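You operate a simulated robot arm through the tools that you are given. There is no shell and no other tool.

Carry out the task below with a simulated robot arm. There is one attempt and no reset: what you move stays moved.

JOB
Gauge spacers 3 and 1: GO into the green tray, NO GO into the red.
Fine: leave the gauge open. Set down upright: what you pick out.

Only the result counts: the job must be done as asked and must still hold three seconds after the hand-in. Knocking over, shifting, dropping, spilling or breaking anything else fails it.

ROBOT AND FRAMES
A 7-joint arm with a fingered hand, fixed in place. Base frame: the origin is on the floor under the middle of its stand, x ahead of it, y to its left, z up. Readings come in mm, degrees, newtons and seconds.
It reaches about 1023 mm from its shoulder. Its first joint turns from -166.0 to 166.0 degrees. Payload 4 kg.
Tool frame: the origin (TCP) lies between the finger pads and is the grasp point; the fingertips stand 30 mm ahead of it; z points along the fingers, y is the line along which they close. The gripper opens to 104 mm; its body begins 35 mm behind the TCP. The gripper is a hand of 4 fingers: y runs from the thumb to the fingers, the wrist lies at [-15, -113, -190] in the tool frame, and closing takes about 1.5 s.
Orientation is that of the tool frame in the base frame, as [roll, pitch, yaw] about the fixed x, y, z axes, in that order (R = Rz(yaw) Ry(pitch) Rx(roll)). With the fingers straight down and the wrist toward the robot, the tool's x, y and z point along [0, 1, 0], [1, 0, 0] and [0, 0, -1] of the base frame.

CONTROLS
- The arm moves only by the tool play_rows. Its argument "rows" is a list that holds one entry, the list of rows, each a list of 7 numbers: the shift along the tool's x, y, z in mm, then the turn, a rotation vector about the tool's x, y, z in degrees, then the finger opening in mm, from 0 to 104. In form: [[[dx, dy, dz, rx, ry, rz, jaw], ...]]. A call has 1 to 20 rows; each row shifts and turns the commanded pose from where the row before left it, along the tool's axes as they then stand. Each row takes 0.2 s and may step no farther than 50 mm and 8.6 degrees from the row before; otherwise, or with a gripper value out of range, the whole call is refused. Where a pose cannot be reached the arm comes as near as it can. A force on the tool above 90 N (or 10 N above the force at the start of the call, whichever is more), or a blocked arm, ends the call early, and 0.2 s more pass. The fingers move at their own pace (about 153 mm/s each) and stop on an object; they squeeze with about 24 N. The grip force told is the motor's: it shows also when the fingers shut on nothing. Time passes only in rows, and 0.2 s behind the last, so rows that do not move let the fingers close. The reply holds the time, the measured pose of the TCP, the force on the tool along the base axes, the opening and the grip force, in the units named above and with some noise, with the torque about the TCP (base axes, N m) and any sound that the robot's microphone picked up.
- Cameras (640 x 400 px; columns grow to the right, rows downward): "scene" is fixed at [222.7, -501.3, 1439.6]; the picture's right is [0.78, -0.63, 0.00], its down [-0.27, -0.34, -0.90] and it looks along [0.56, 0.70, -0.43] (base axes); focal length 372 px, centre (320, 200). "wrist" rides on the gripper at [61, -92, -130] in the tool frame; the picture's right is [-0.81, 0.28, -0.52], its down [-0.53, -0.71, 0.46] and it looks along [-0.24, 0.64, 0.72] (tool axes); focal length 275 px, centre (320, 200). There is no depth. A picture from a camera that has moved, and an enlarged one, comes with that camera's place and axes in the base frame and with its lens.
- capture(camera): a new picture of that camera. The clock stands still meanwhile.
- hand_shape(shape): the hand has 4 fingers and takes this shape, open, in about a second: jaw (thumb against the fingers, like two jaws); tri (thumb and two fingers); tip (a fingertip pinch); poke (one finger out to press); point (the index stretched); flat (the hand flat); cup (the hand cupped); fist (a fist). The gripper value then closes the fingers along that shape, each until it touches; the sizes above hold for jaw. It gives what a move gives, with no picture.
- enlarge(camera, box): a new picture of the part [left, top, right, bottom] of that camera's present view, enlarged. The clock stands still meanwhile.
- job_done(): hands the job in; it is judged then, once.

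Nothing tells you positions but the pictures and the camera data. Unless the task says otherwise, let go and move clear before handing in.

The tools are called by a JSON object that holds its "op" and its "data". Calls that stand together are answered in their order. play_rows: Moves the arm, as the interface text tells. Its arguments: {"type":"object","properties":{"rows":{"type":"array"}},"required":["rows"]} The other tools are called the same way: hand_shape (shape) gives the hand a shape; capture (camera) takes a picture; enlarge (camera, box) takes an enlarged picture of a part of a camera's view; job_done () hands the job in.

At the start:

```text
time_s: 0.0
ee_pos: [474.3, 389.2, 1121.4]
ee_rot: [-180.0, 0.0, 90.1]
ft_force: [0.5, -0.6, -0.1]
ft_torque: [0.01, 0.01, 0.01]
opening: 103.6
grasp_force: 0.0
shape: jaw
```

scene: 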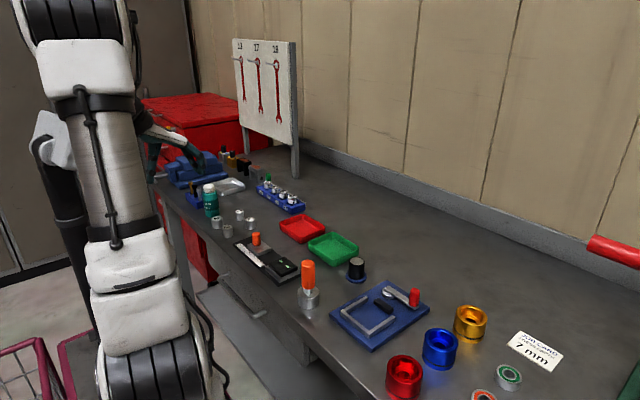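
wrist: 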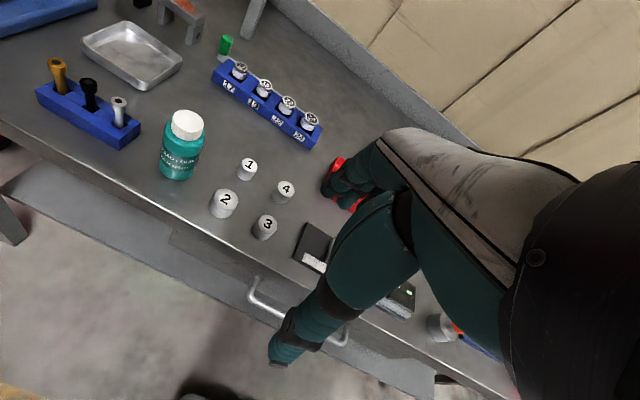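

I see a bench with four numbered spacers, a gauge (with an orange knob), a red and a green tray, and a blue fixture. I'll take closer pictures to identify the gauge and the spacers.

{"op": "enlarge", "data": {"camera": "scene", "box": [190, 170, 350, 300]}}

{"op": "enlarge", "data": {"camera": "scene", "box": [290, 230, 450, 360]}}

{"op": "enlarge", "data": {"camera": "wrist", "box": [190, 130, 350, 250]}}

{"op": "enlarge", "data": {"camera": "scene", "box": [420, 290, 640, 400]}}

```text
3.08 times, centred on (270, 235) of scene
camera zoom: at [222.7, -501.3, 1439.6], right [0.78, -0.63, 0.0], down [-0.27, -0.34, -0.9], along [0.56, 0.7, -0.43], focal length 1144 px, centre (474, 92)
```

zoom: 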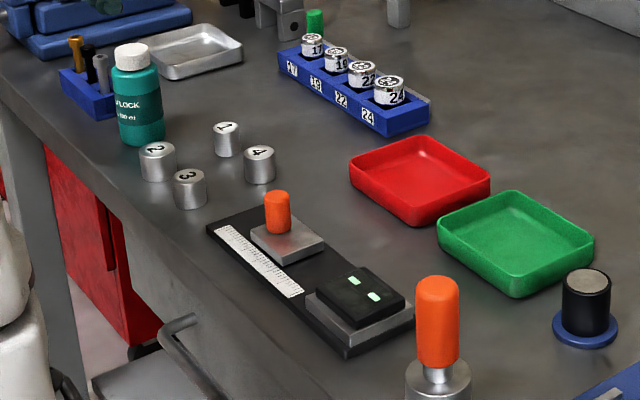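

```text
3.08 times, centred on (370, 295) of scene
camera zoom: at [222.7, -501.3, 1439.6], right [0.78, -0.63, 0.0], down [-0.27, -0.34, -0.9], along [0.56, 0.7, -0.43], focal length 1144 px, centre (166, -92)
```

zoom: 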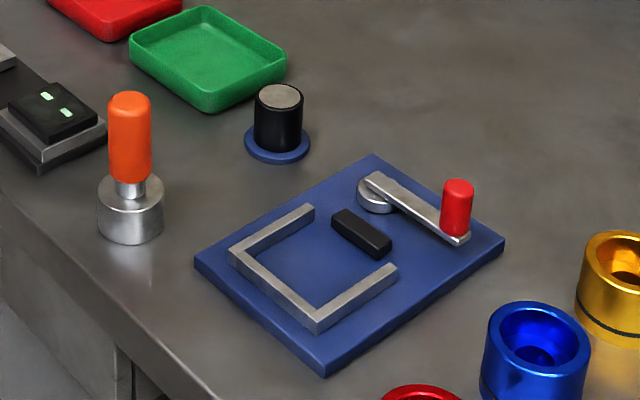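

```text
3.33 times, centred on (270, 190) of wrist
camera zoom: at [382.6, 448.8, 1250.8], right [0.28, -0.81, 0.52], down [-0.71, -0.53, -0.46], along [0.64, -0.24, -0.72], focal length 918 px, centre (487, 233)
```

zoom: 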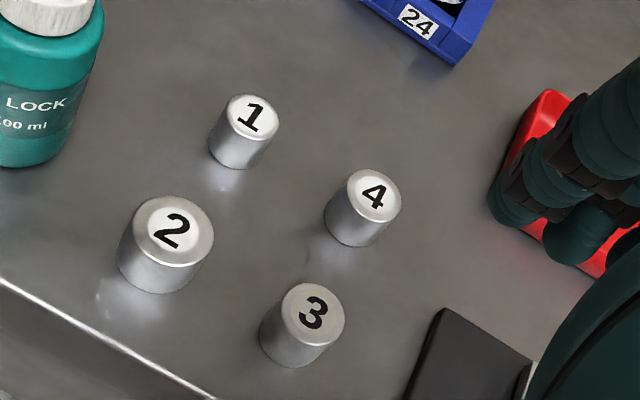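

```text
2.91 times, centred on (530, 345) of scene
camera zoom: at [222.7, -501.3, 1439.6], right [0.78, -0.63, 0.0], down [-0.27, -0.34, -0.9], along [0.56, 0.7, -0.43], focal length 1082 px, centre (-291, -222)
```

zoom: 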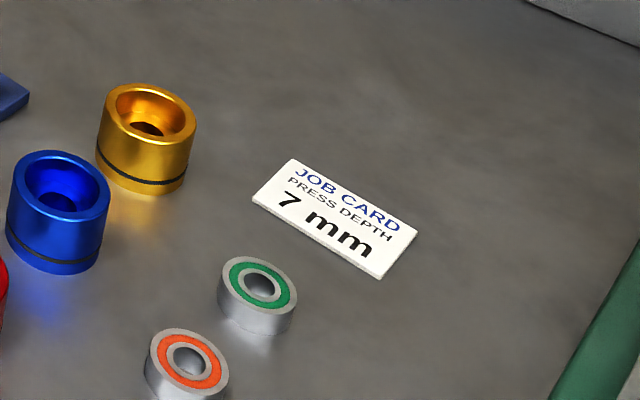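

The gauge looks like a black base with a ruler, a slider with an orange knob, and a fixed block with a display. I'll look at it as closely as I can.

{"op": "enlarge", "data": {"camera": "scene", "box": [228, 222, 308, 292]}}

{"op": "enlarge", "data": {"camera": "wrist", "box": [280, 200, 480, 350]}}

{"op": "enlarge", "data": {"camera": "scene", "box": [200, 190, 270, 245]}}

{"op": "enlarge", "data": {"camera": "scene", "box": [270, 200, 370, 280]}}

```text
5.71 times, centred on (268, 257) of scene
camera zoom: at [222.7, -501.3, 1439.6], right [0.78, -0.63, 0.0], down [-0.27, -0.34, -0.9], along [0.56, 0.7, -0.43], focal length 2125 px, centre (617, -126)
```

zoom: 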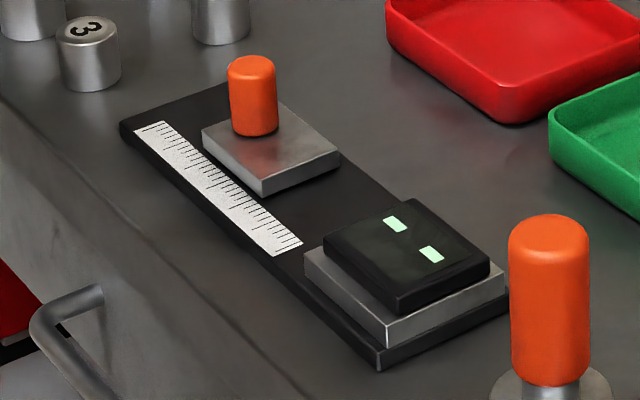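

```text
2.67 times, centred on (380, 275) of wrist
camera zoom: at [382.6, 448.8, 1250.8], right [0.28, -0.81, 0.52], down [-0.71, -0.53, -0.46], along [0.64, -0.24, -0.72], focal length 734 px, centre (160, 0)
```

zoom: 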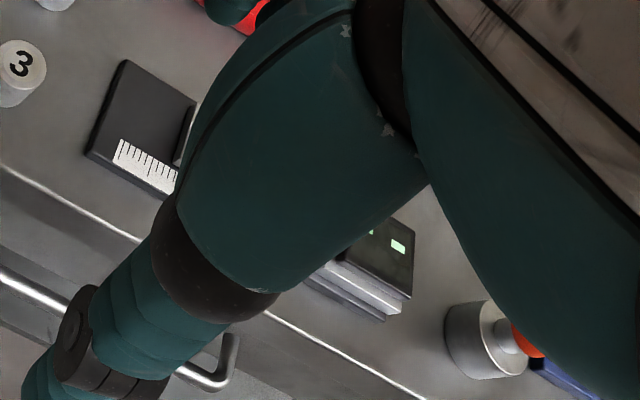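

```text
7.27 times, centred on (235, 218) of scene
camera zoom: at [222.7, -501.3, 1439.6], right [0.78, -0.63, 0.0], down [-0.27, -0.34, -0.9], along [0.56, 0.7, -0.43], focal length 2705 px, centre (938, 73)
```

zoom: 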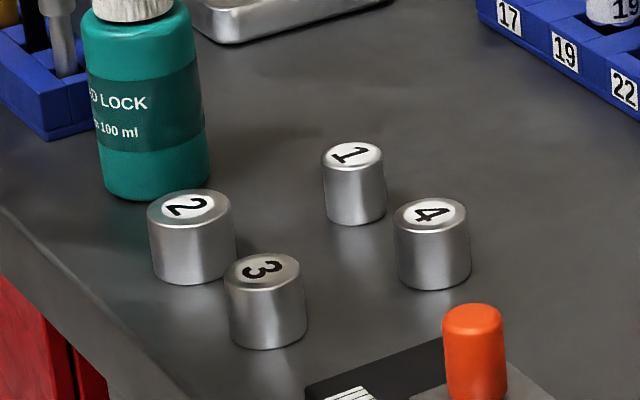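

```text
5.00 times, centred on (320, 240) of scene
camera zoom: at [222.7, -501.3, 1439.6], right [0.78, -0.63, 0.0], down [-0.27, -0.34, -0.9], along [0.56, 0.7, -0.43], focal length 1860 px, centre (320, 0)
```

zoom: 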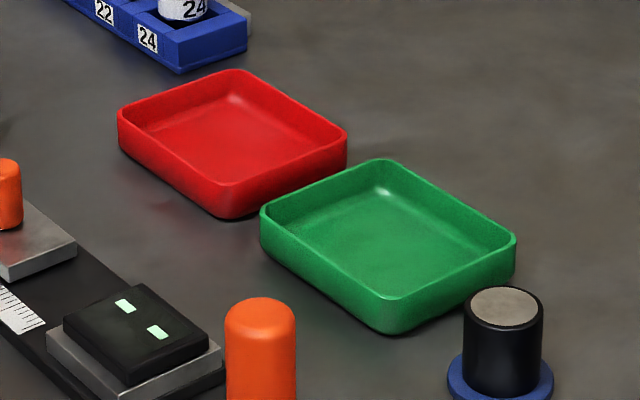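

Triangulating from both cameras puts the spacers at about 3 (595,395), 1 (670,464), 4 (670,395) and 2 (594,464), with tops near z 905. The gauge runs along y at x≈620, with the slider knob near y≈274 and the display near y≈135. Next I'll move the wrist camera over the gauge for a closer look.

{"op": "play_rows", "data": {"rows": [[[-40, 5, 0, 0, 0, 0, 104], [-40, 5, 0, 0, 0, 0, 104], [-40, 5, 0, 0, 0, 0, 104], [-40, 5, 0, 0, 0, 0, 104], [-40, 5, 0, 0, 0, 0, 104], [-40, 5, 0, 0, 0, 0, 104], [-40, 5, 0, 0, 0, 0, 104], [0, 0, 0, 0, 0, 0, 104]]]}}

{"op": "capture", "data": {"camera": "wrist"}}

{"op": "capture", "data": {"camera": "scene"}}

```text
time_s: 1.8
ee_pos: [510.5, 108.9, 1120.4]
ee_rot: [-180.0, 0.0, 90.0]
ft_force: [1.0, 0.1, 0.7]
ft_torque: [0.03, -0.02, 0.0]
opening: 103.7
grasp_force: 0.0
shape: jaw
```

```text
taken
camera wrist: at [417.8, 169.9, 1250.2], right [0.28, -0.81, 0.52], down [-0.71, -0.53, -0.46], along [0.64, -0.24, -0.72], focal length 275 px, centre (320, 200)
```

wrist: 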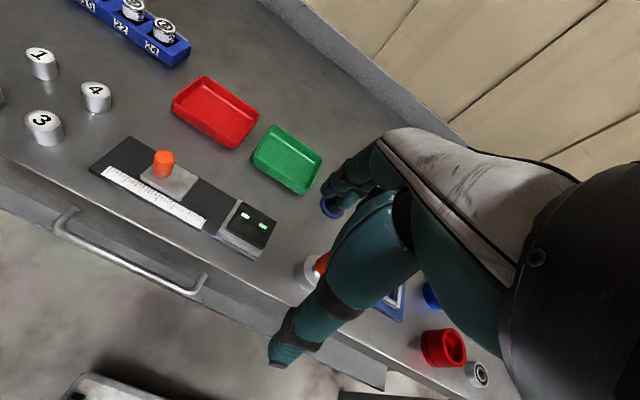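

```text
taken
```

scene: 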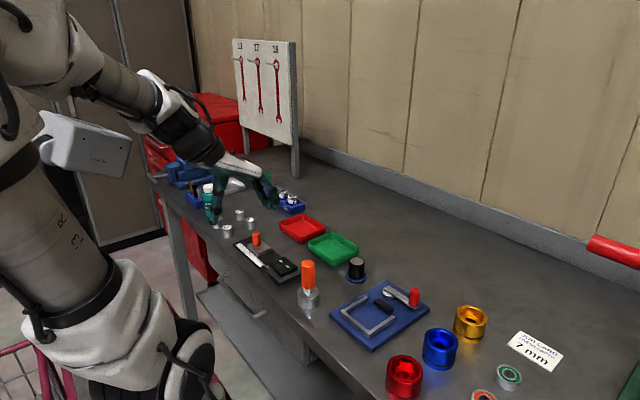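

{"op": "enlarge", "data": {"camera": "wrist", "box": [80, 120, 290, 265]}}

{"op": "enlarge", "data": {"camera": "wrist", "box": [210, 190, 290, 265]}}

{"op": "enlarge", "data": {"camera": "scene", "box": [150, 120, 330, 260]}}

```text
2.76 times, centred on (185, 192) of wrist
camera zoom: at [417.8, 169.9, 1250.2], right [0.28, -0.81, 0.52], down [-0.71, -0.53, -0.46], along [0.64, -0.24, -0.72], focal length 759 px, centre (692, 221)
```

zoom: 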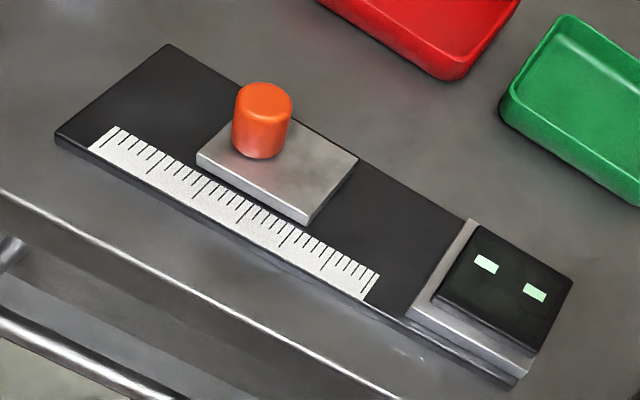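

```text
5.33 times, centred on (250, 228) of wrist
camera zoom: at [417.8, 169.9, 1250.2], right [0.28, -0.81, 0.52], down [-0.71, -0.53, -0.46], along [0.64, -0.24, -0.72], focal length 1468 px, centre (693, 53)
```

zoom: 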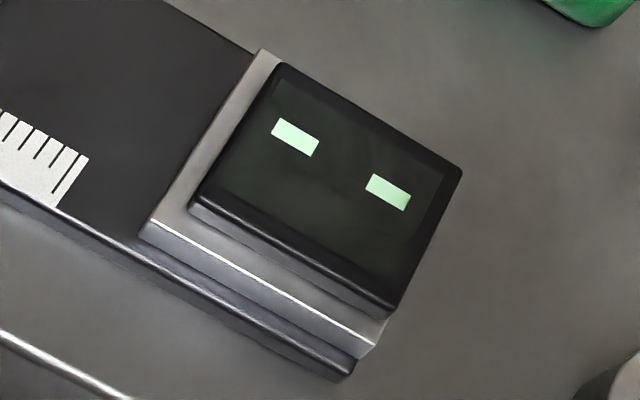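

```text
2.86 times, centred on (240, 190) of scene
camera zoom: at [222.7, -501.3, 1439.6], right [0.78, -0.63, 0.0], down [-0.27, -0.34, -0.9], along [0.56, 0.7, -0.43], focal length 1063 px, centre (549, 229)
```

zoom: 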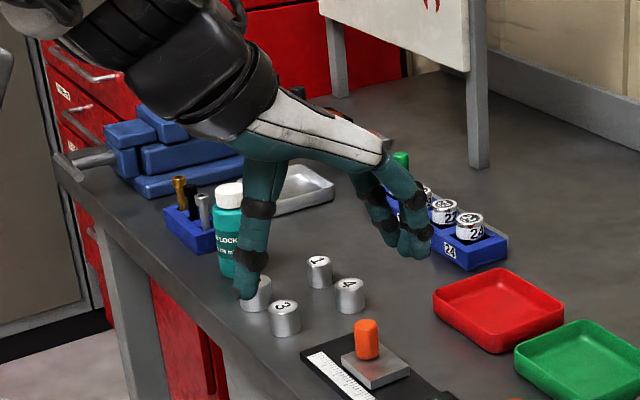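

The display reads "--" (waiting). The slider face is near y≈232 and the fixed face near y≈168, so the gap is about 64 mm. Before choosing grips, I'll check what the tip, tri and poke shapes look like.

{"op": "hand_shape", "data": {"shape": "tip"}}

{"op": "enlarge", "data": {"camera": "scene", "box": [150, 120, 330, 260]}}

{"op": "enlarge", "data": {"camera": "wrist", "box": [240, 110, 540, 400]}}

{"op": "hand_shape", "data": {"shape": "tri"}}

{"op": "enlarge", "data": {"camera": "scene", "box": [150, 120, 330, 260]}}

{"op": "enlarge", "data": {"camera": "wrist", "box": [240, 110, 540, 400]}}

{"op": "hand_shape", "data": {"shape": "poke"}}

{"op": "enlarge", "data": {"camera": "scene", "box": [150, 120, 330, 260]}}

{"op": "enlarge", "data": {"camera": "wrist", "box": [240, 110, 540, 400]}}

```text
time_s: 2.7
ee_pos: [509.7, 109.6, 1119.9]
ee_rot: [-180.0, -0.1, 90.0]
ft_force: [0.1, -0.8, -0.6]
ft_torque: [0.01, -0.04, -0.03]
opening: 104.0
grasp_force: 0.0
shape: tip
```

```text
2.86 times, centred on (240, 190) of scene
camera zoom: at [222.7, -501.3, 1439.6], right [0.78, -0.63, 0.0], down [-0.27, -0.34, -0.9], along [0.56, 0.7, -0.43], focal length 1063 px, centre (549, 229)
```

zoom: 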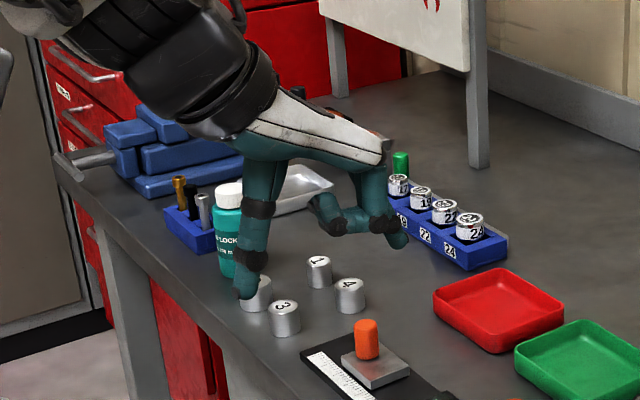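

```text
1.38 times, centred on (390, 255) of wrist
camera zoom: at [417.8, 170.3, 1250.3], right [0.28, -0.81, 0.52], down [-0.71, -0.53, -0.46], along [0.64, -0.24, -0.72], focal length 380 px, centre (223, 124)
```

zoom: 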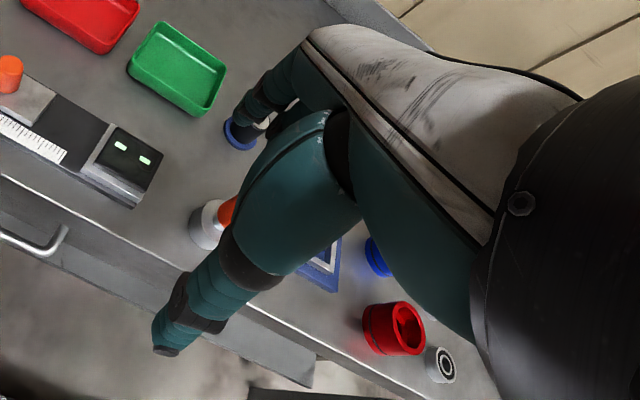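

```text
time_s: 3.6
ee_pos: [509.2, 109.5, 1120.8]
ee_rot: [-180.0, 0.0, 90.0]
ft_force: [-0.4, -0.1, -0.4]
ft_torque: [0.02, -0.01, -0.02]
opening: 103.7
grasp_force: 0.0
shape: tri
```

```text
2.86 times, centred on (240, 190) of scene
camera zoom: at [222.7, -501.3, 1439.6], right [0.78, -0.63, 0.0], down [-0.27, -0.34, -0.9], along [0.56, 0.7, -0.43], focal length 1063 px, centre (549, 229)
```

zoom: 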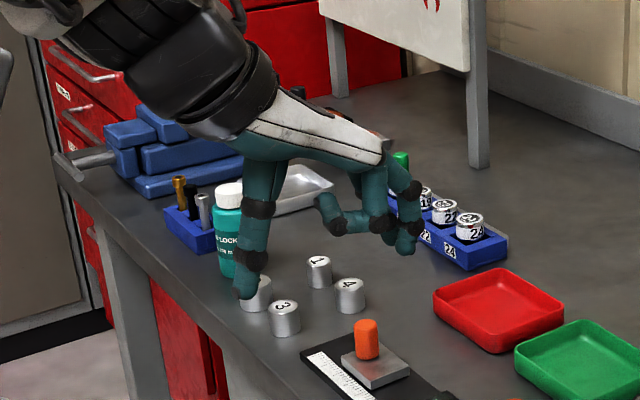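

```text
1.38 times, centred on (390, 255) of wrist
camera zoom: at [417.8, 170.3, 1250.3], right [0.28, -0.81, 0.52], down [-0.71, -0.53, -0.46], along [0.64, -0.24, -0.72], focal length 380 px, centre (223, 124)
```

zoom: 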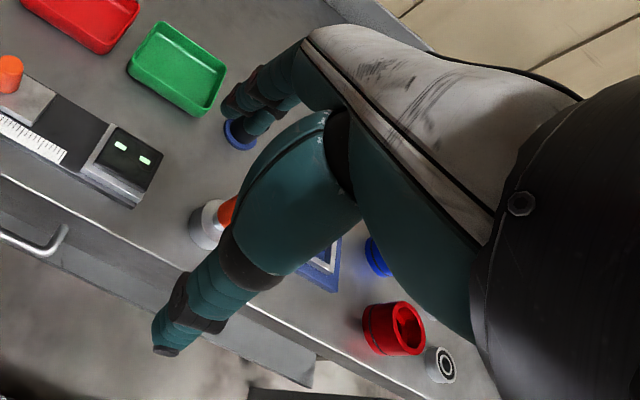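

```text
time_s: 4.5
ee_pos: [510.0, 109.0, 1120.6]
ee_rot: [-180.0, 0.0, 90.0]
ft_force: [0.2, -0.9, 0.3]
ft_torque: [-0.02, 0.02, 0.02]
opening: 0.0
grasp_force: 0.1
shape: poke
```

```text
2.86 times, centred on (240, 190) of scene
camera zoom: at [222.7, -501.3, 1439.6], right [0.78, -0.63, 0.0], down [-0.27, -0.34, -0.9], along [0.56, 0.7, -0.43], focal length 1063 px, centre (549, 229)
```

zoom: 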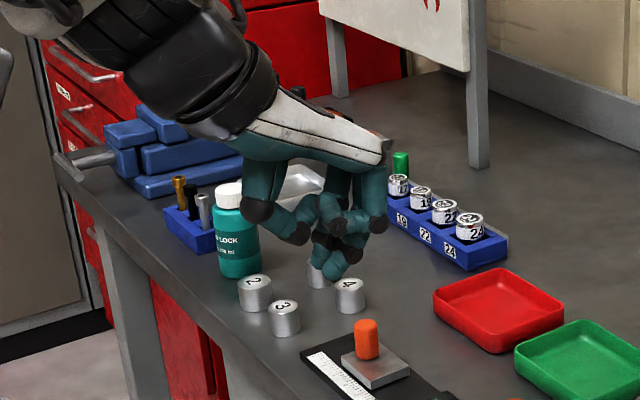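

```text
1.38 times, centred on (390, 255) of wrist
camera zoom: at [417.8, 170.3, 1250.3], right [0.28, -0.81, 0.52], down [-0.71, -0.53, -0.46], along [0.64, -0.24, -0.72], focal length 380 px, centre (223, 124)
```

zoom: 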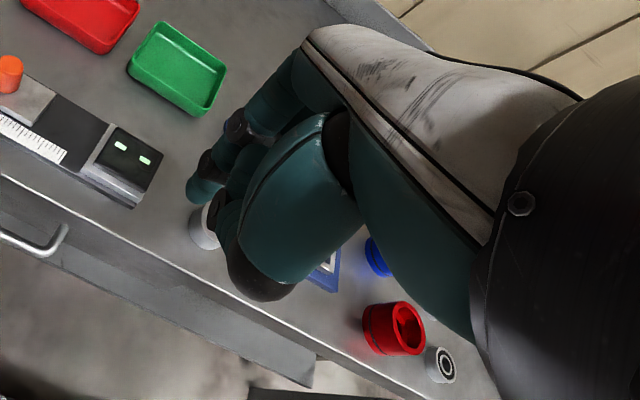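

The tri shape (thumb and two fingers) looks narrow enough to work beside the gauge jaws. I'll test how it closes in free air at about a spacer's width.

{"op": "hand_shape", "data": {"shape": "tri"}}

{"op": "play_rows", "data": {"rows": [[[0, 0, 0, 0, 0, 0, 32], [0, 0, 0, 0, 0, 0, 32], [0, 0, 0, 0, 0, 0, 32], [0, 0, 0, 0, 0, 0, 32], [0, 0, 0, 0, 0, 0, 32]]]}}

{"op": "enlarge", "data": {"camera": "scene", "box": [190, 140, 310, 230]}}

{"op": "enlarge", "data": {"camera": "wrist", "box": [240, 110, 540, 400]}}

{"op": "hand_shape", "data": {"shape": "jaw"}}

{"op": "play_rows", "data": {"rows": [[[0, 0, 0, 0, 0, 0, 32], [0, 0, 0, 0, 0, 0, 32], [0, 0, 0, 0, 0, 0, 32], [0, 0, 0, 0, 0, 0, 32], [0, 0, 0, 0, 0, 0, 32]]]}}

{"op": "enlarge", "data": {"camera": "scene", "box": [190, 140, 310, 230]}}

{"op": "enlarge", "data": {"camera": "wrist", "box": [240, 110, 540, 400]}}

```text
time_s: 5.4
ee_pos: [511.2, 110.3, 1120.2]
ee_rot: [179.9, 0.1, 90.0]
ft_force: [0.2, -0.5, 0.1]
ft_torque: [-0.01, 0.01, -0.03]
opening: 103.8
grasp_force: 0.2
shape: tri
```

```text
time_s: 6.6
ee_pos: [510.7, 110.5, 1120.3]
ee_rot: [-180.0, -0.1, 90.0]
ft_force: [0.9, 0.1, -0.2]
ft_torque: [-0.03, -0.01, 0.01]
opening: 32.6
grasp_force: 0.1
shape: tri
```

```text
4.44 times, centred on (250, 185) of scene
camera zoom: at [222.7, -501.3, 1439.6], right [0.78, -0.63, 0.0], down [-0.27, -0.34, -0.9], along [0.56, 0.7, -0.43], focal length 1653 px, centre (631, 267)
```

zoom: 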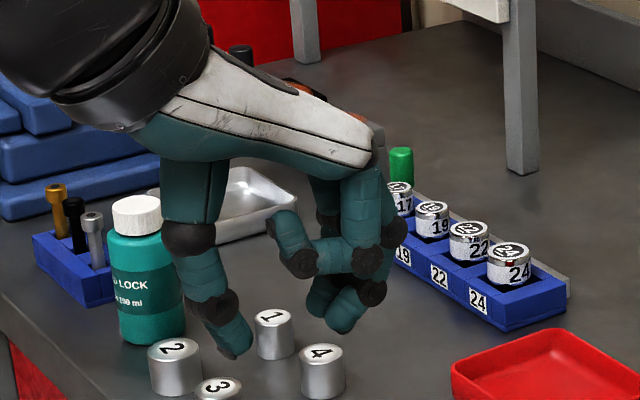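

```text
1.38 times, centred on (390, 255) of wrist
camera zoom: at [417.8, 170.3, 1250.3], right [0.28, -0.81, 0.52], down [-0.71, -0.53, -0.46], along [0.64, -0.24, -0.72], focal length 380 px, centre (223, 124)
```

zoom: 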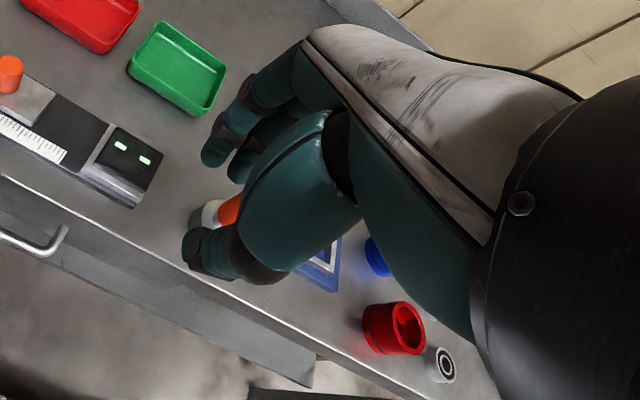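

```text
time_s: 7.5
ee_pos: [509.9, 110.5, 1119.6]
ee_rot: [179.9, -0.1, 90.0]
ft_force: [-0.4, 0.0, -0.3]
ft_torque: [0.01, 0.0, 0.0]
opening: 103.8
grasp_force: 0.1
shape: jaw
```

```text
time_s: 8.7
ee_pos: [510.5, 109.6, 1120.8]
ee_rot: [-179.9, 0.0, 90.0]
ft_force: [0.5, 0.6, -0.3]
ft_torque: [-0.01, 0.02, 0.03]
opening: 32.4
grasp_force: 0.1
shape: jaw
```

```text
4.44 times, centred on (250, 185) of scene
camera zoom: at [222.7, -501.3, 1439.6], right [0.78, -0.63, 0.0], down [-0.27, -0.34, -0.9], along [0.56, 0.7, -0.43], focal length 1653 px, centre (631, 267)
```

zoom: 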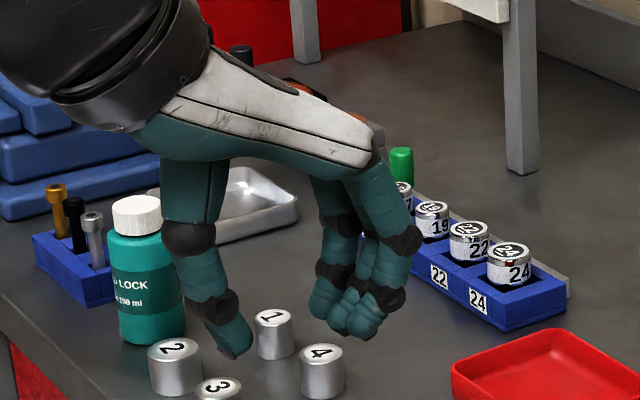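

```text
1.38 times, centred on (390, 255) of wrist
camera zoom: at [417.8, 170.3, 1250.3], right [0.28, -0.81, 0.52], down [-0.71, -0.53, -0.46], along [0.64, -0.24, -0.72], focal length 380 px, centre (223, 124)
```

zoom: 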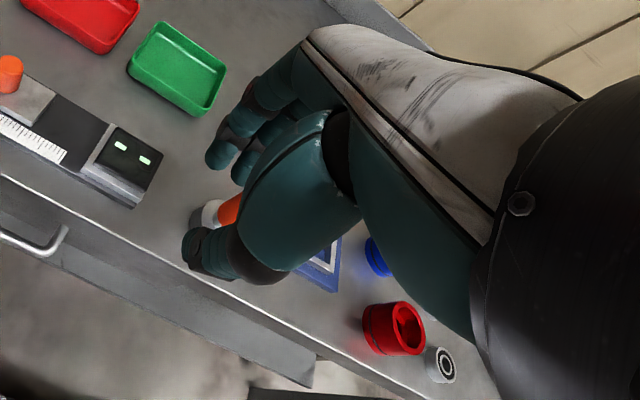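

In tri shape the thumb and two fingers pinch at roughly tool x = -3, and the spare finger stays curled well above the fingertips. I'll use tri, and move closer to the spacers to pin down their positions.

{"op": "hand_shape", "data": {"shape": "tri"}}

{"op": "play_rows", "data": {"rows": [[[44, 0, 12, 0, 0, 0, 104], [44, 0, 12, 0, 0, 0, 104], [44, 0, 12, 0, 0, 0, 104], [44, 0, 12, 0, 0, 0, 104], [44, 0, 12, 0, 0, 0, 104], [0, 0, 0, 0, 0, 0, 104]]]}}

{"op": "capture", "data": {"camera": "wrist"}}

{"op": "enlarge", "data": {"camera": "wrist", "box": [150, 100, 310, 240]}}

```text
time_s: 9.6
ee_pos: [510.7, 109.3, 1121.6]
ee_rot: [180.0, 0.1, 90.0]
ft_force: [-0.1, 0.2, 0.5]
ft_torque: [-0.04, 0.0, 0.0]
opening: 103.6
grasp_force: 0.2
shape: tri
```

```text
time_s: 11.0
ee_pos: [509.5, 328.9, 1062.1]
ee_rot: [180.0, 0.0, 90.0]
ft_force: [-0.6, 0.2, 0.1]
ft_torque: [0.0, 0.02, -0.01]
opening: 103.7
grasp_force: 0.0
shape: tri
```

```text
taken
camera wrist: at [417.7, 389.7, 1191.8], right [0.28, -0.81, 0.52], down [-0.71, -0.53, -0.46], along [0.64, -0.24, -0.72], focal length 275 px, centre (320, 200)
```

wrist: 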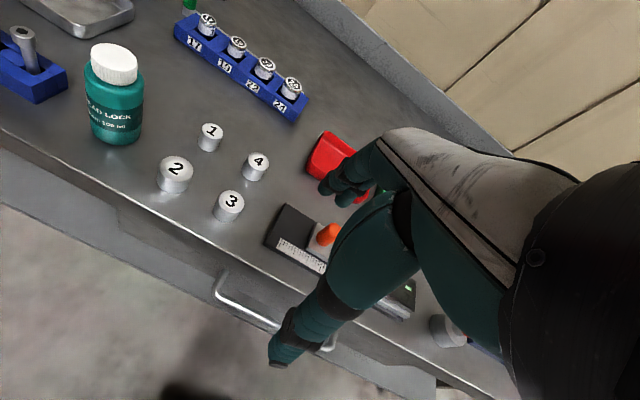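

```text
2.86 times, centred on (230, 170) of wrist
camera zoom: at [417.7, 389.7, 1191.8], right [0.28, -0.81, 0.52], down [-0.71, -0.53, -0.46], along [0.64, -0.24, -0.72], focal length 786 px, centre (577, 286)
```

zoom: 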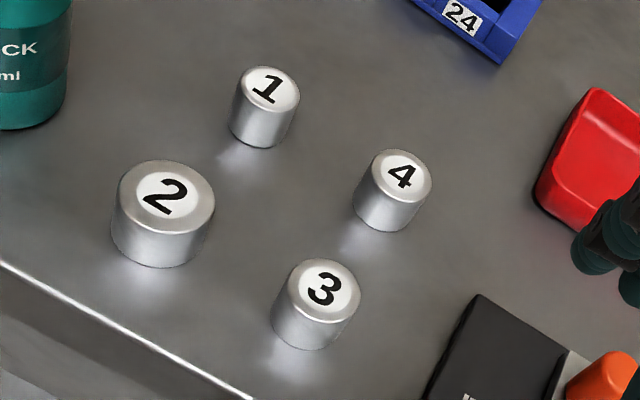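

Spacers are clearly visible. I'll drop 80 mm for a second, closer view so I can do proper stereo.

{"op": "play_rows", "data": {"rows": [[[0, 0, 27, 0, 0, 0, 104], [0, 0, 27, 0, 0, 0, 104], [0, 0, 26, 0, 0, 0, 104], [0, 0, 0, 0, 0, 0, 104]]]}}

{"op": "capture", "data": {"camera": "wrist"}}

{"op": "enlarge", "data": {"camera": "wrist", "box": [170, 60, 330, 200]}}

{"op": "enlarge", "data": {"camera": "scene", "box": [190, 160, 350, 290]}}

```text
time_s: 12.0
ee_pos: [511.1, 327.7, 980.7]
ee_rot: [-179.9, 0.1, 90.0]
ft_force: [-0.9, 0.1, -0.3]
ft_torque: [0.02, -0.01, 0.02]
opening: 103.6
grasp_force: 0.1
shape: tri
```

```text
taken
camera wrist: at [417.7, 388.3, 1110.0], right [0.28, -0.81, 0.52], down [-0.71, -0.53, -0.46], along [0.64, -0.24, -0.72], focal length 275 px, centre (320, 200)
```

wrist: 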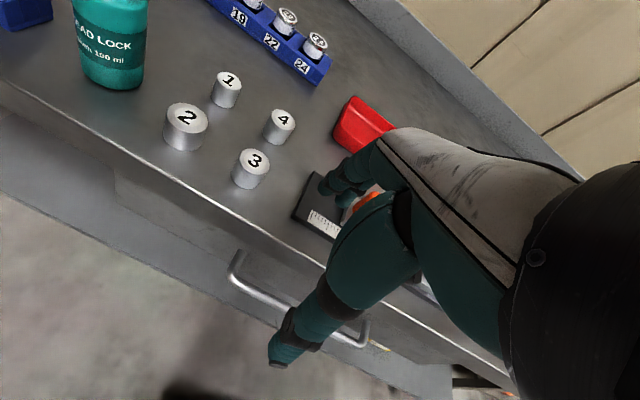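

```text
2.86 times, centred on (250, 130) of wrist
camera zoom: at [417.7, 388.3, 1110.0], right [0.28, -0.81, 0.52], down [-0.71, -0.53, -0.46], along [0.64, -0.24, -0.72], focal length 786 px, centre (520, 400)
```

zoom: 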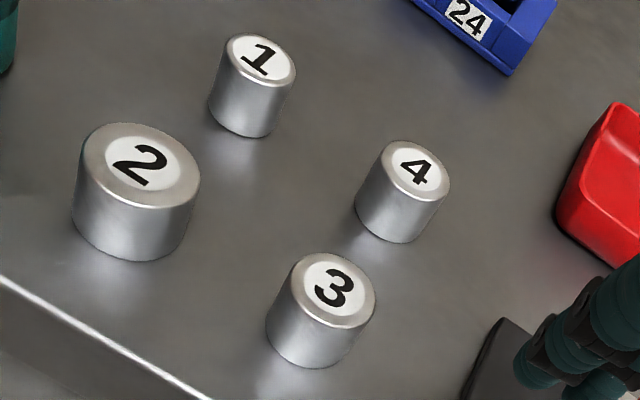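

```text
3.08 times, centred on (270, 225) of scene
camera zoom: at [222.7, -501.3, 1439.6], right [0.78, -0.63, 0.0], down [-0.27, -0.34, -0.9], along [0.56, 0.7, -0.43], focal length 1144 px, centre (474, 123)
```

zoom: 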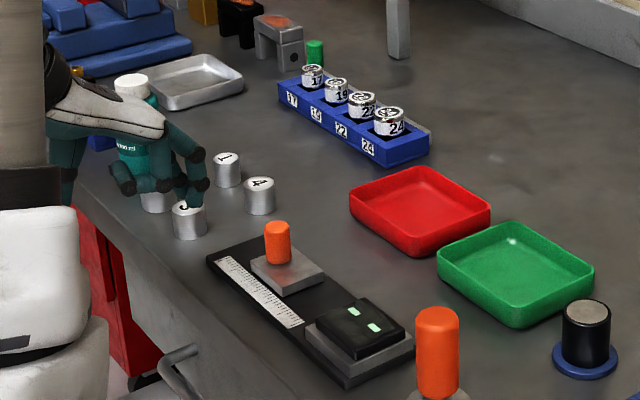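

Stereo puts spacer 3's top at about (595, 395, 905), roughly 30 mm in diameter and 27 mm tall, so the bench is near z 877. I'll narrow the opening so the fingers clear spacer 4, and hover over spacer 3.

{"op": "play_rows", "data": {"rows": [[[35, 42, 0, 0, 0, 0, 58], [35, 42, 0, 0, 0, 0, 58], [0, 0, 0, 0, 0, 0, 58], [0, 0, 0, 0, 0, 0, 58]]]}}

{"op": "capture", "data": {"camera": "wrist"}}

{"op": "enlarge", "data": {"camera": "scene", "box": [180, 150, 300, 240]}}

```text
refused: row 1 steps farther than a row can; nothing moved
```

```text
taken
camera wrist: at [417.7, 388.3, 1110.0], right [0.28, -0.81, 0.52], down [-0.71, -0.53, -0.46], along [0.64, -0.24, -0.72], focal length 275 px, centre (320, 200)
```

wrist: 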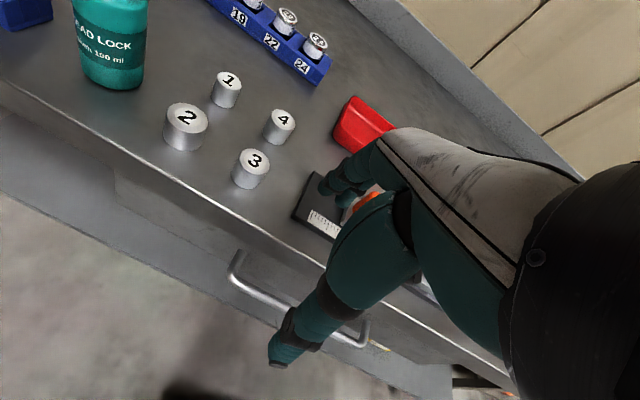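

```text
4.44 times, centred on (240, 195) of scene
camera zoom: at [222.7, -501.3, 1439.6], right [0.78, -0.63, 0.0], down [-0.27, -0.34, -0.9], along [0.56, 0.7, -0.43], focal length 1653 px, centre (676, 222)
```

zoom: 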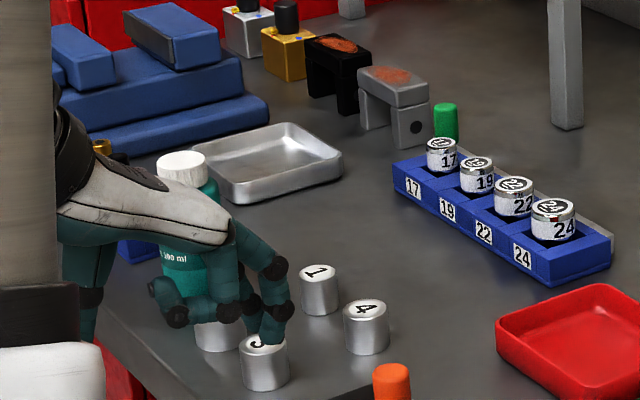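

That step was longer than a row allows (over 50 mm), so nothing moved. I'll repeat it in smaller steps.

{"op": "play_rows", "data": {"rows": [[[18, 21, 0, 0, 0, 0, 58], [18, 21, 0, 0, 0, 0, 58], [17, 21, 0, 0, 0, 0, 58], [17, 21, 0, 0, 0, 0, 58], [0, 0, 0, 0, 0, 0, 58], [0, 0, 0, 0, 0, 0, 58]]]}}

{"op": "capture", "data": {"camera": "wrist"}}

{"op": "enlarge", "data": {"camera": "scene", "box": [180, 150, 300, 240]}}

```text
time_s: 13.4
ee_pos: [593.1, 401.3, 979.9]
ee_rot: [180.0, 0.0, 90.0]
ft_force: [-0.3, 0.2, 0.0]
ft_torque: [0.03, -0.01, 0.0]
opening: 58.2
grasp_force: 0.0
shape: tri
```

```text
taken
camera wrist: at [502.0, 459.9, 1110.0], right [0.28, -0.81, 0.52], down [-0.71, -0.53, -0.46], along [0.64, -0.24, -0.72], focal length 275 px, centre (320, 200)
```

wrist: 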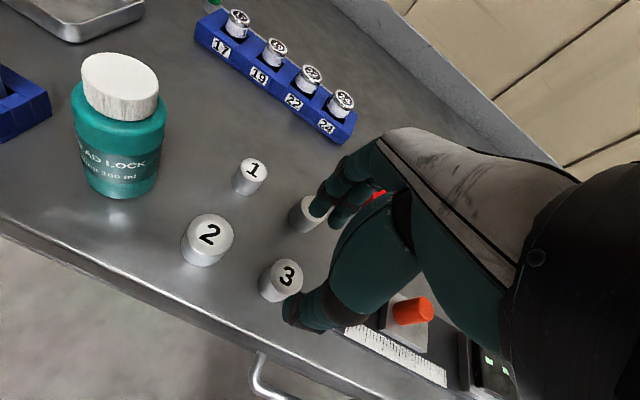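

```text
4.44 times, centred on (240, 195) of scene
camera zoom: at [222.7, -501.3, 1439.6], right [0.78, -0.63, 0.0], down [-0.27, -0.34, -0.9], along [0.56, 0.7, -0.43], focal length 1653 px, centre (676, 222)
```

zoom: 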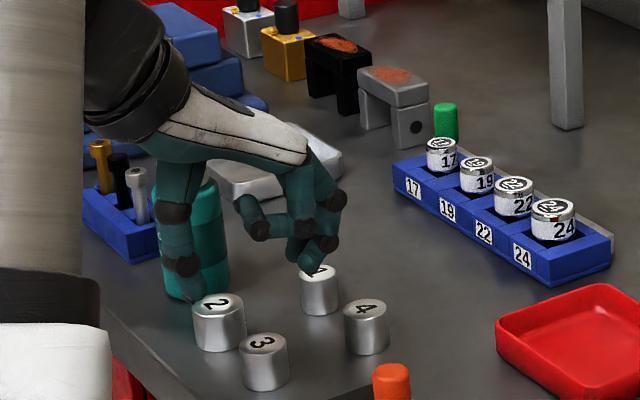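

From here spacer 3 still computes to about (594, 396). I'll enlarge the fingers to find exactly where the pinch centre lies before descending.

{"op": "enlarge", "data": {"camera": "wrist", "box": [240, 160, 400, 340]}}

{"op": "enlarge", "data": {"camera": "scene", "box": [200, 170, 270, 230]}}

```text
2.22 times, centred on (320, 250) of wrist
camera zoom: at [502.0, 459.9, 1110.0], right [0.28, -0.81, 0.52], down [-0.71, -0.53, -0.46], along [0.64, -0.24, -0.72], focal length 612 px, centre (320, 89)
```

zoom: 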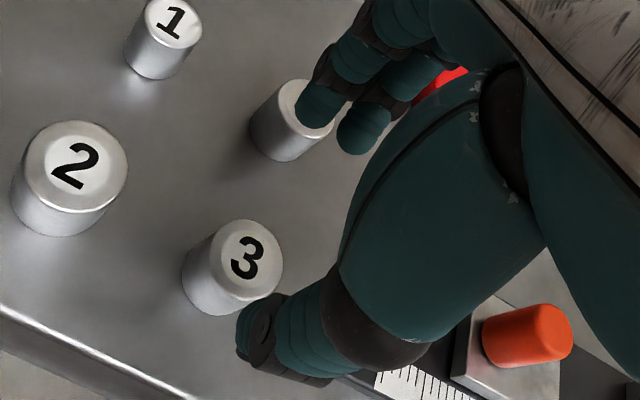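

```text
6.67 times, centred on (235, 200) of scene
camera zoom: at [222.7, -501.3, 1439.6], right [0.78, -0.63, 0.0], down [-0.27, -0.34, -0.9], along [0.56, 0.7, -0.43], focal length 2479 px, centre (887, 200)
```

zoom: 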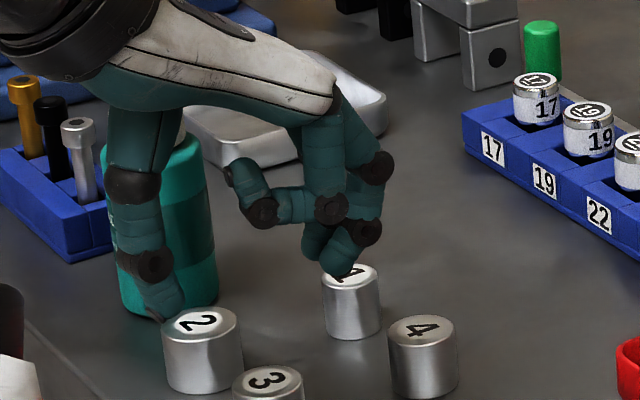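

The pinch centre is close to the TCP line itself, so I shift 4 mm toward -y, then descend to z≈917 around spacer 3.

{"op": "play_rows", "data": {"rows": [[[-4, 1, 0, 0, 0, 0, 58], [0, 0, 20, 0, 0, 0, 58], [0, 0, 20, 0, 0, 0, 58], [0, 0, 12, 0, 0, 0, 58], [0, 0, 0, 0, 0, 0, 58]]]}}

{"op": "capture", "data": {"camera": "wrist"}}

{"op": "enlarge", "data": {"camera": "scene", "box": [200, 170, 270, 250]}}

```text
time_s: 14.6
ee_pos: [594.1, 394.2, 927.3]
ee_rot: [179.9, -0.1, 90.1]
ft_force: [-0.1, -0.5, 0.6]
ft_torque: [0.03, 0.01, -0.02]
opening: 58.5
grasp_force: 0.1
shape: tri
```

```text
taken
camera wrist: at [502.3, 453.8, 1058.0], right [0.28, -0.81, 0.52], down [-0.71, -0.53, -0.46], along [0.64, -0.24, -0.72], focal length 275 px, centre (320, 200)
```

wrist: 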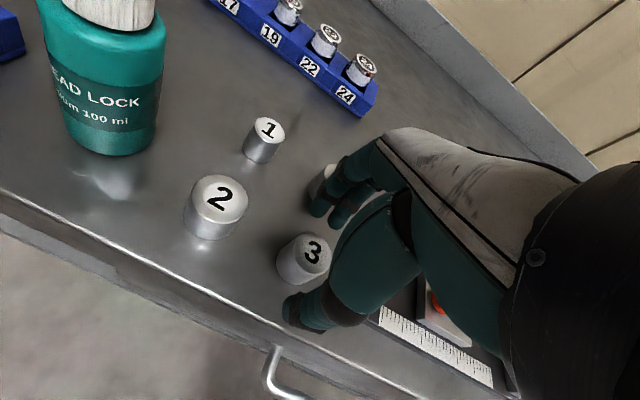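

```text
5.00 times, centred on (235, 210) of scene
camera zoom: at [222.7, -501.3, 1439.6], right [0.78, -0.63, 0.0], down [-0.27, -0.34, -0.9], along [0.56, 0.7, -0.43], focal length 1860 px, centre (745, 150)
```

zoom: 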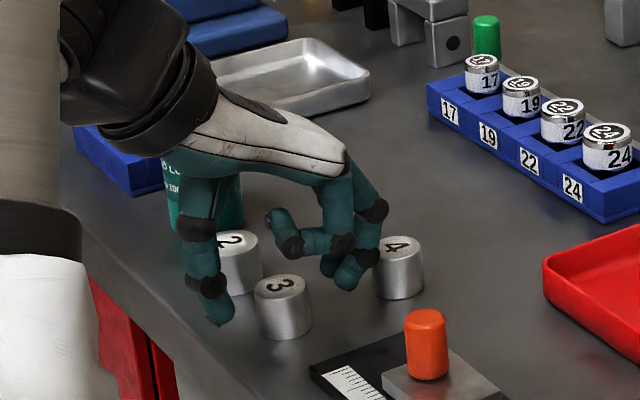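

Spacer 3 sits between thumb and fingers as planned. I descend another 10 mm, then close.

{"op": "play_rows", "data": {"rows": [[[1, 2, 10, 0, 0, 0, 58], [0, 0, 0, 0, 0, 0, 40], [0, 0, 0, 0, 0, 0, 30], [0, 0, 0, 0, 0, 0, 24], [0, 0, 0, 0, 0, 0, 22], [0, 0, 0, 0, 0, 0, 22], [0, 0, 0, 0, 0, 0, 22]]]}}

{"op": "capture", "data": {"camera": "wrist"}}

{"op": "enlarge", "data": {"camera": "scene", "box": [200, 170, 270, 250]}}

```text
time_s: 16.2
ee_pos: [596.5, 394.7, 919.1]
ee_rot: [-179.9, -0.1, 90.0]
ft_force: [-0.3, -0.1, -0.4]
ft_torque: [0.01, 0.01, 0.0]
opening: 22.5
grasp_force: 24.3
shape: tri
```

```text
taken
camera wrist: at [504.2, 455.0, 1048.5], right [0.28, -0.81, 0.52], down [-0.71, -0.53, -0.46], along [0.64, -0.24, -0.72], focal length 275 px, centre (320, 200)
```

wrist: 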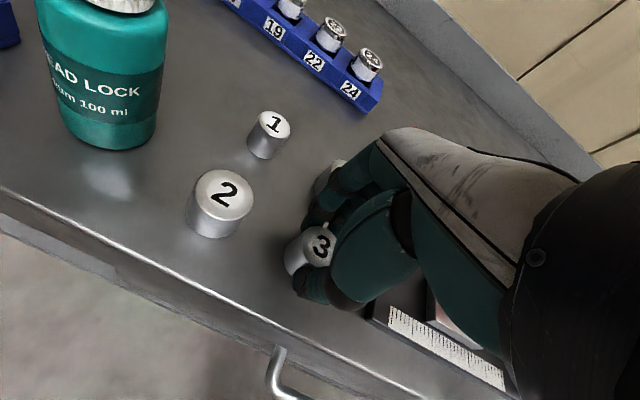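

```text
5.00 times, centred on (235, 210) of scene
camera zoom: at [222.7, -501.3, 1439.6], right [0.78, -0.63, 0.0], down [-0.27, -0.34, -0.9], along [0.56, 0.7, -0.43], focal length 1860 px, centre (745, 150)
```

zoom: 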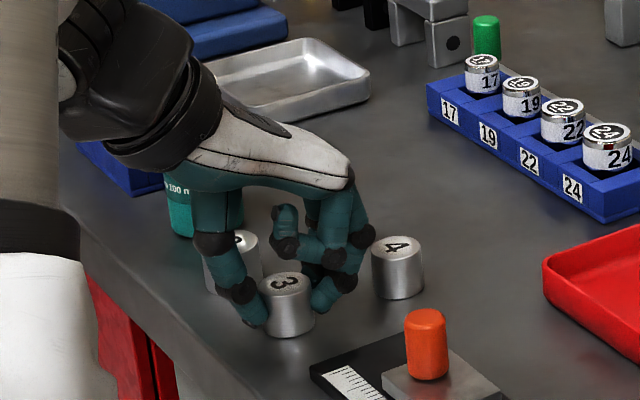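

The grip has 24 N on spacer 3. I lift slowly and check that it comes up straight.

{"op": "play_rows", "data": {"rows": [[[0, 0, 0, 0, 0, 0, 14], [0, 0, -5, 0, 0, 0, 14], [0, 0, -15, 0, 0, 0, 14], [0, 0, -25, 0, 0, 0, 14], [0, 0, -25, 0, 0, 0, 14], [0, 0, 0, 0, 0, 0, 14]]]}}

{"op": "capture", "data": {"camera": "wrist"}}

{"op": "enlarge", "data": {"camera": "scene", "box": [200, 160, 270, 240]}}

```text
time_s: 17.6
ee_pos: [595.9, 396.2, 989.3]
ee_rot: [180.0, 0.0, 90.0]
ft_force: [-0.3, -0.5, 0.1]
ft_torque: [0.03, 0.01, 0.04]
opening: 22.4
grasp_force: 23.7
shape: tri
```

```text
taken
camera wrist: at [503.6, 456.1, 1119.2], right [0.28, -0.81, 0.52], down [-0.71, -0.53, -0.46], along [0.64, -0.24, -0.72], focal length 275 px, centre (320, 200)
```

wrist: 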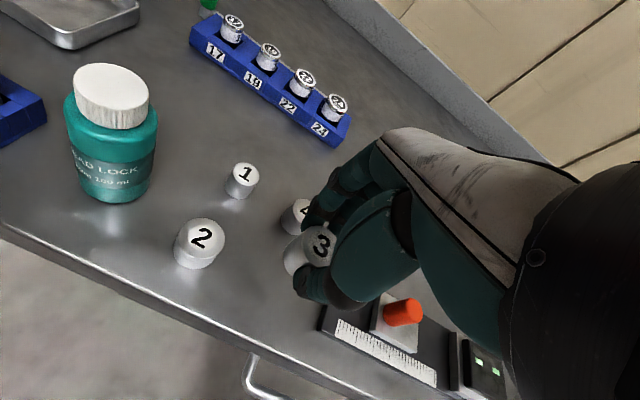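

```text
5.00 times, centred on (235, 200) of scene
camera zoom: at [222.7, -501.3, 1439.6], right [0.78, -0.63, 0.0], down [-0.27, -0.34, -0.9], along [0.56, 0.7, -0.43], focal length 1860 px, centre (745, 200)
```

zoom: 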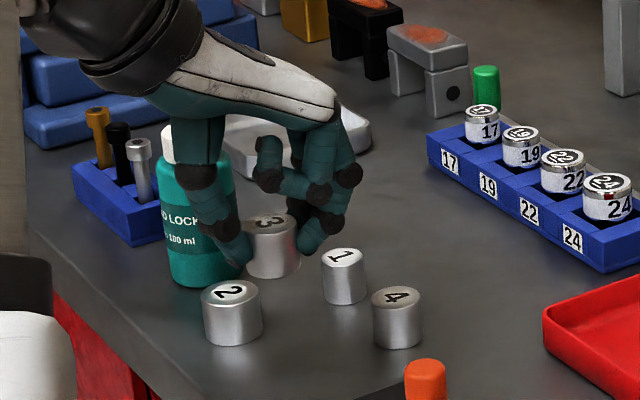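

Spacer 3 is up and upright. I'll carry it to a viewpoint where I can measure the gauge accurately.

{"op": "play_rows", "data": {"rows": [[[0, 0, -35, 0, 0, 0, 14], [0, 0, -35, 0, 0, 0, 14], [-40.9, -12.3, 0, 0, 0, 0, 14], [-40.9, -12.3, 0, 0, 0, 0, 14], [-40.9, -12.3, 0, 0, 0, 0, 14], [-40.9, -12.3, 0, 0, 0, 0, 14], [-40.9, -12.3, 0, 0, 0, 0, 14], [-40.9, -12.3, 0, 0, 0, 0, 14], [-40.9, -12.3, 0, 0, 0, 0, 14], [0, 0, 0, 0, 0, 0, 14]]]}}

{"op": "enlarge", "data": {"camera": "wrist", "box": [90, 90, 330, 290]}}

{"op": "play_rows", "data": {"rows": [[[0, 0, 30, 0, 0, 0, 14], [0, 0, 30, 0, 0, 0, 14], [0, 0, 0, 0, 0, 0, 14]]]}}

{"op": "enlarge", "data": {"camera": "wrist", "box": [90, 90, 330, 290]}}

```text
time_s: 19.8
ee_pos: [509.3, 107.9, 1060.0]
ee_rot: [-180.0, 0.1, 90.1]
ft_force: [-0.3, 0.1, 0.5]
ft_torque: [-0.01, 0.04, -0.01]
opening: 22.2
grasp_force: 23.8
shape: tri
```

```text
2.00 times, centred on (210, 190) of wrist
camera zoom: at [417.3, 168.5, 1189.7], right [0.28, -0.81, 0.52], down [-0.71, -0.53, -0.46], along [0.64, -0.24, -0.72], focal length 551 px, centre (540, 220)
```

zoom: 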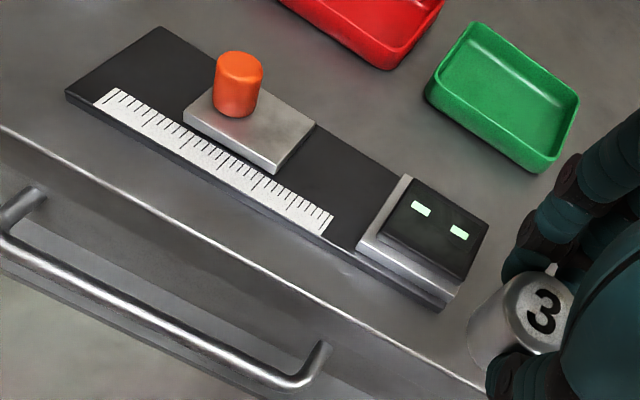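

```text
time_s: 20.6
ee_pos: [526.5, 131.8, 1017.7]
ee_rot: [-179.9, 0.0, 90.1]
ft_force: [-0.5, -0.1, -0.8]
ft_torque: [0.0, -0.01, 0.01]
opening: 22.1
grasp_force: 23.8
shape: tri
out of reach, approached as far as the arm can: row 1, 2
```

```text
2.00 times, centred on (210, 190) of wrist
camera zoom: at [434.2, 191.5, 1147.7], right [0.28, -0.81, 0.52], down [-0.71, -0.53, -0.45], along [0.64, -0.25, -0.73], focal length 551 px, centre (540, 220)
```

zoom: 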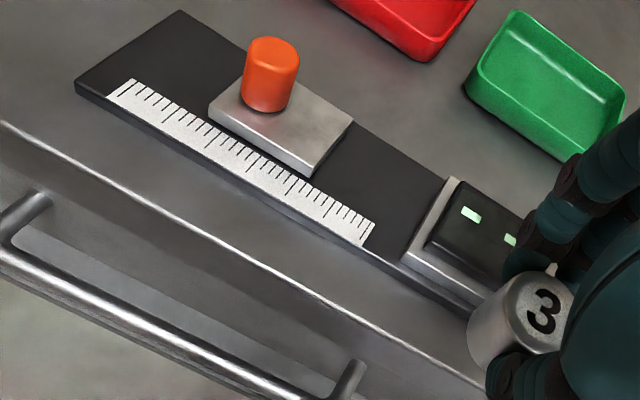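

Going that low this close to the stand is out of reach, so I'll keep x larger. The gauge measures as follows: base x 581–650, slider face y≈232 (x 603–645), fixed face y≈168, base top z≈885. I'll rise and move above the gap.

{"op": "play_rows", "data": {"rows": [[[0, 0, -30, 0, 0, 0, 14], [0, 0, -20, 0, 0, 0, 14], [0, 0, 0, 0, 0, 0, 14]]]}}

```text
time_s: 21.4
ee_pos: [525.9, 133.4, 1069.3]
ee_rot: [-180.0, 0.0, 90.0]
ft_force: [0.0, 0.2, -0.9]
ft_torque: [0.02, 0.03, -0.01]
opening: 22.1
grasp_force: 23.7
shape: tri
```

{"op": "play_rows", "data": {"rows": [[[13.8, 24, 10, 0, 0, 0, 14], [13.8, 24, 10, 0, 0, 0, 14], [13.8, 24, 14, 0, 0, 0, 14], [13.8, 24, 14, 0, 0, 0, 14], [0, 0, 10, 0, 0, 0, 14], [0, 0, 0, 0, 0, 0, 14]]]}}

{"op": "capture", "data": {"camera": "wrist"}}

{"op": "enlarge", "data": {"camera": "scene", "box": [215, 180, 325, 290]}}

```text
time_s: 22.8
ee_pos: [621.8, 187.0, 1010.6]
ee_rot: [-179.9, 0.0, 90.0]
ft_force: [0.0, -0.8, -0.8]
ft_torque: [0.03, 0.01, 0.0]
opening: 22.2
grasp_force: 24.7
shape: tri
```

```text
taken
camera wrist: at [529.4, 246.7, 1139.8], right [0.28, -0.81, 0.52], down [-0.71, -0.53, -0.46], along [0.64, -0.24, -0.72], focal length 275 px, centre (320, 200)
```

wrist: 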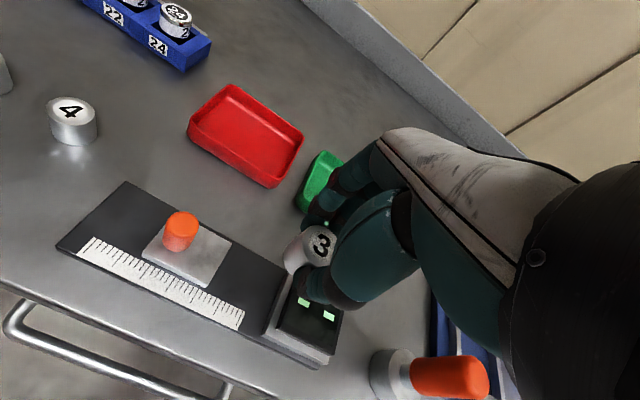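

```text
3.64 times, centred on (270, 235) of scene
camera zoom: at [222.7, -501.3, 1439.6], right [0.78, -0.63, 0.0], down [-0.27, -0.34, -0.9], along [0.56, 0.7, -0.43], focal length 1352 px, centre (502, 73)
```

zoom: 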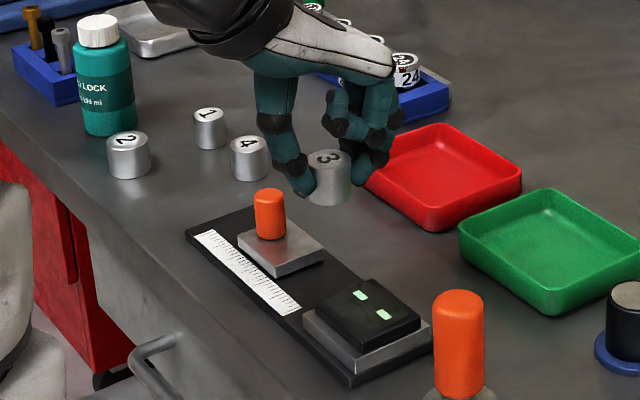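

{"op": "enlarge", "data": {"camera": "wrist", "box": [130, 200, 350, 370]}}

```text
2.35 times, centred on (240, 285) of wrist
camera zoom: at [529.4, 246.7, 1139.8], right [0.28, -0.81, 0.52], down [-0.71, -0.53, -0.46], along [0.64, -0.24, -0.72], focal length 648 px, centre (508, 0)
```

zoom: 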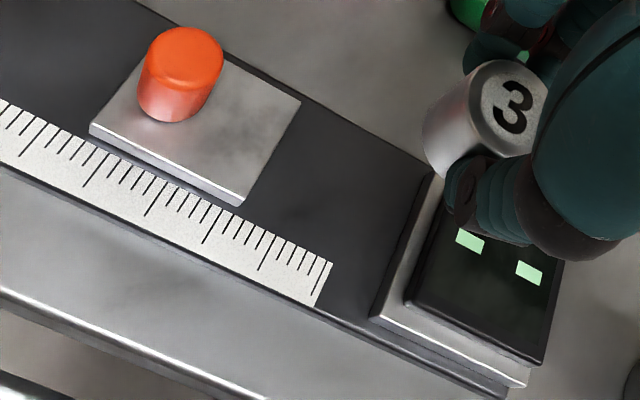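

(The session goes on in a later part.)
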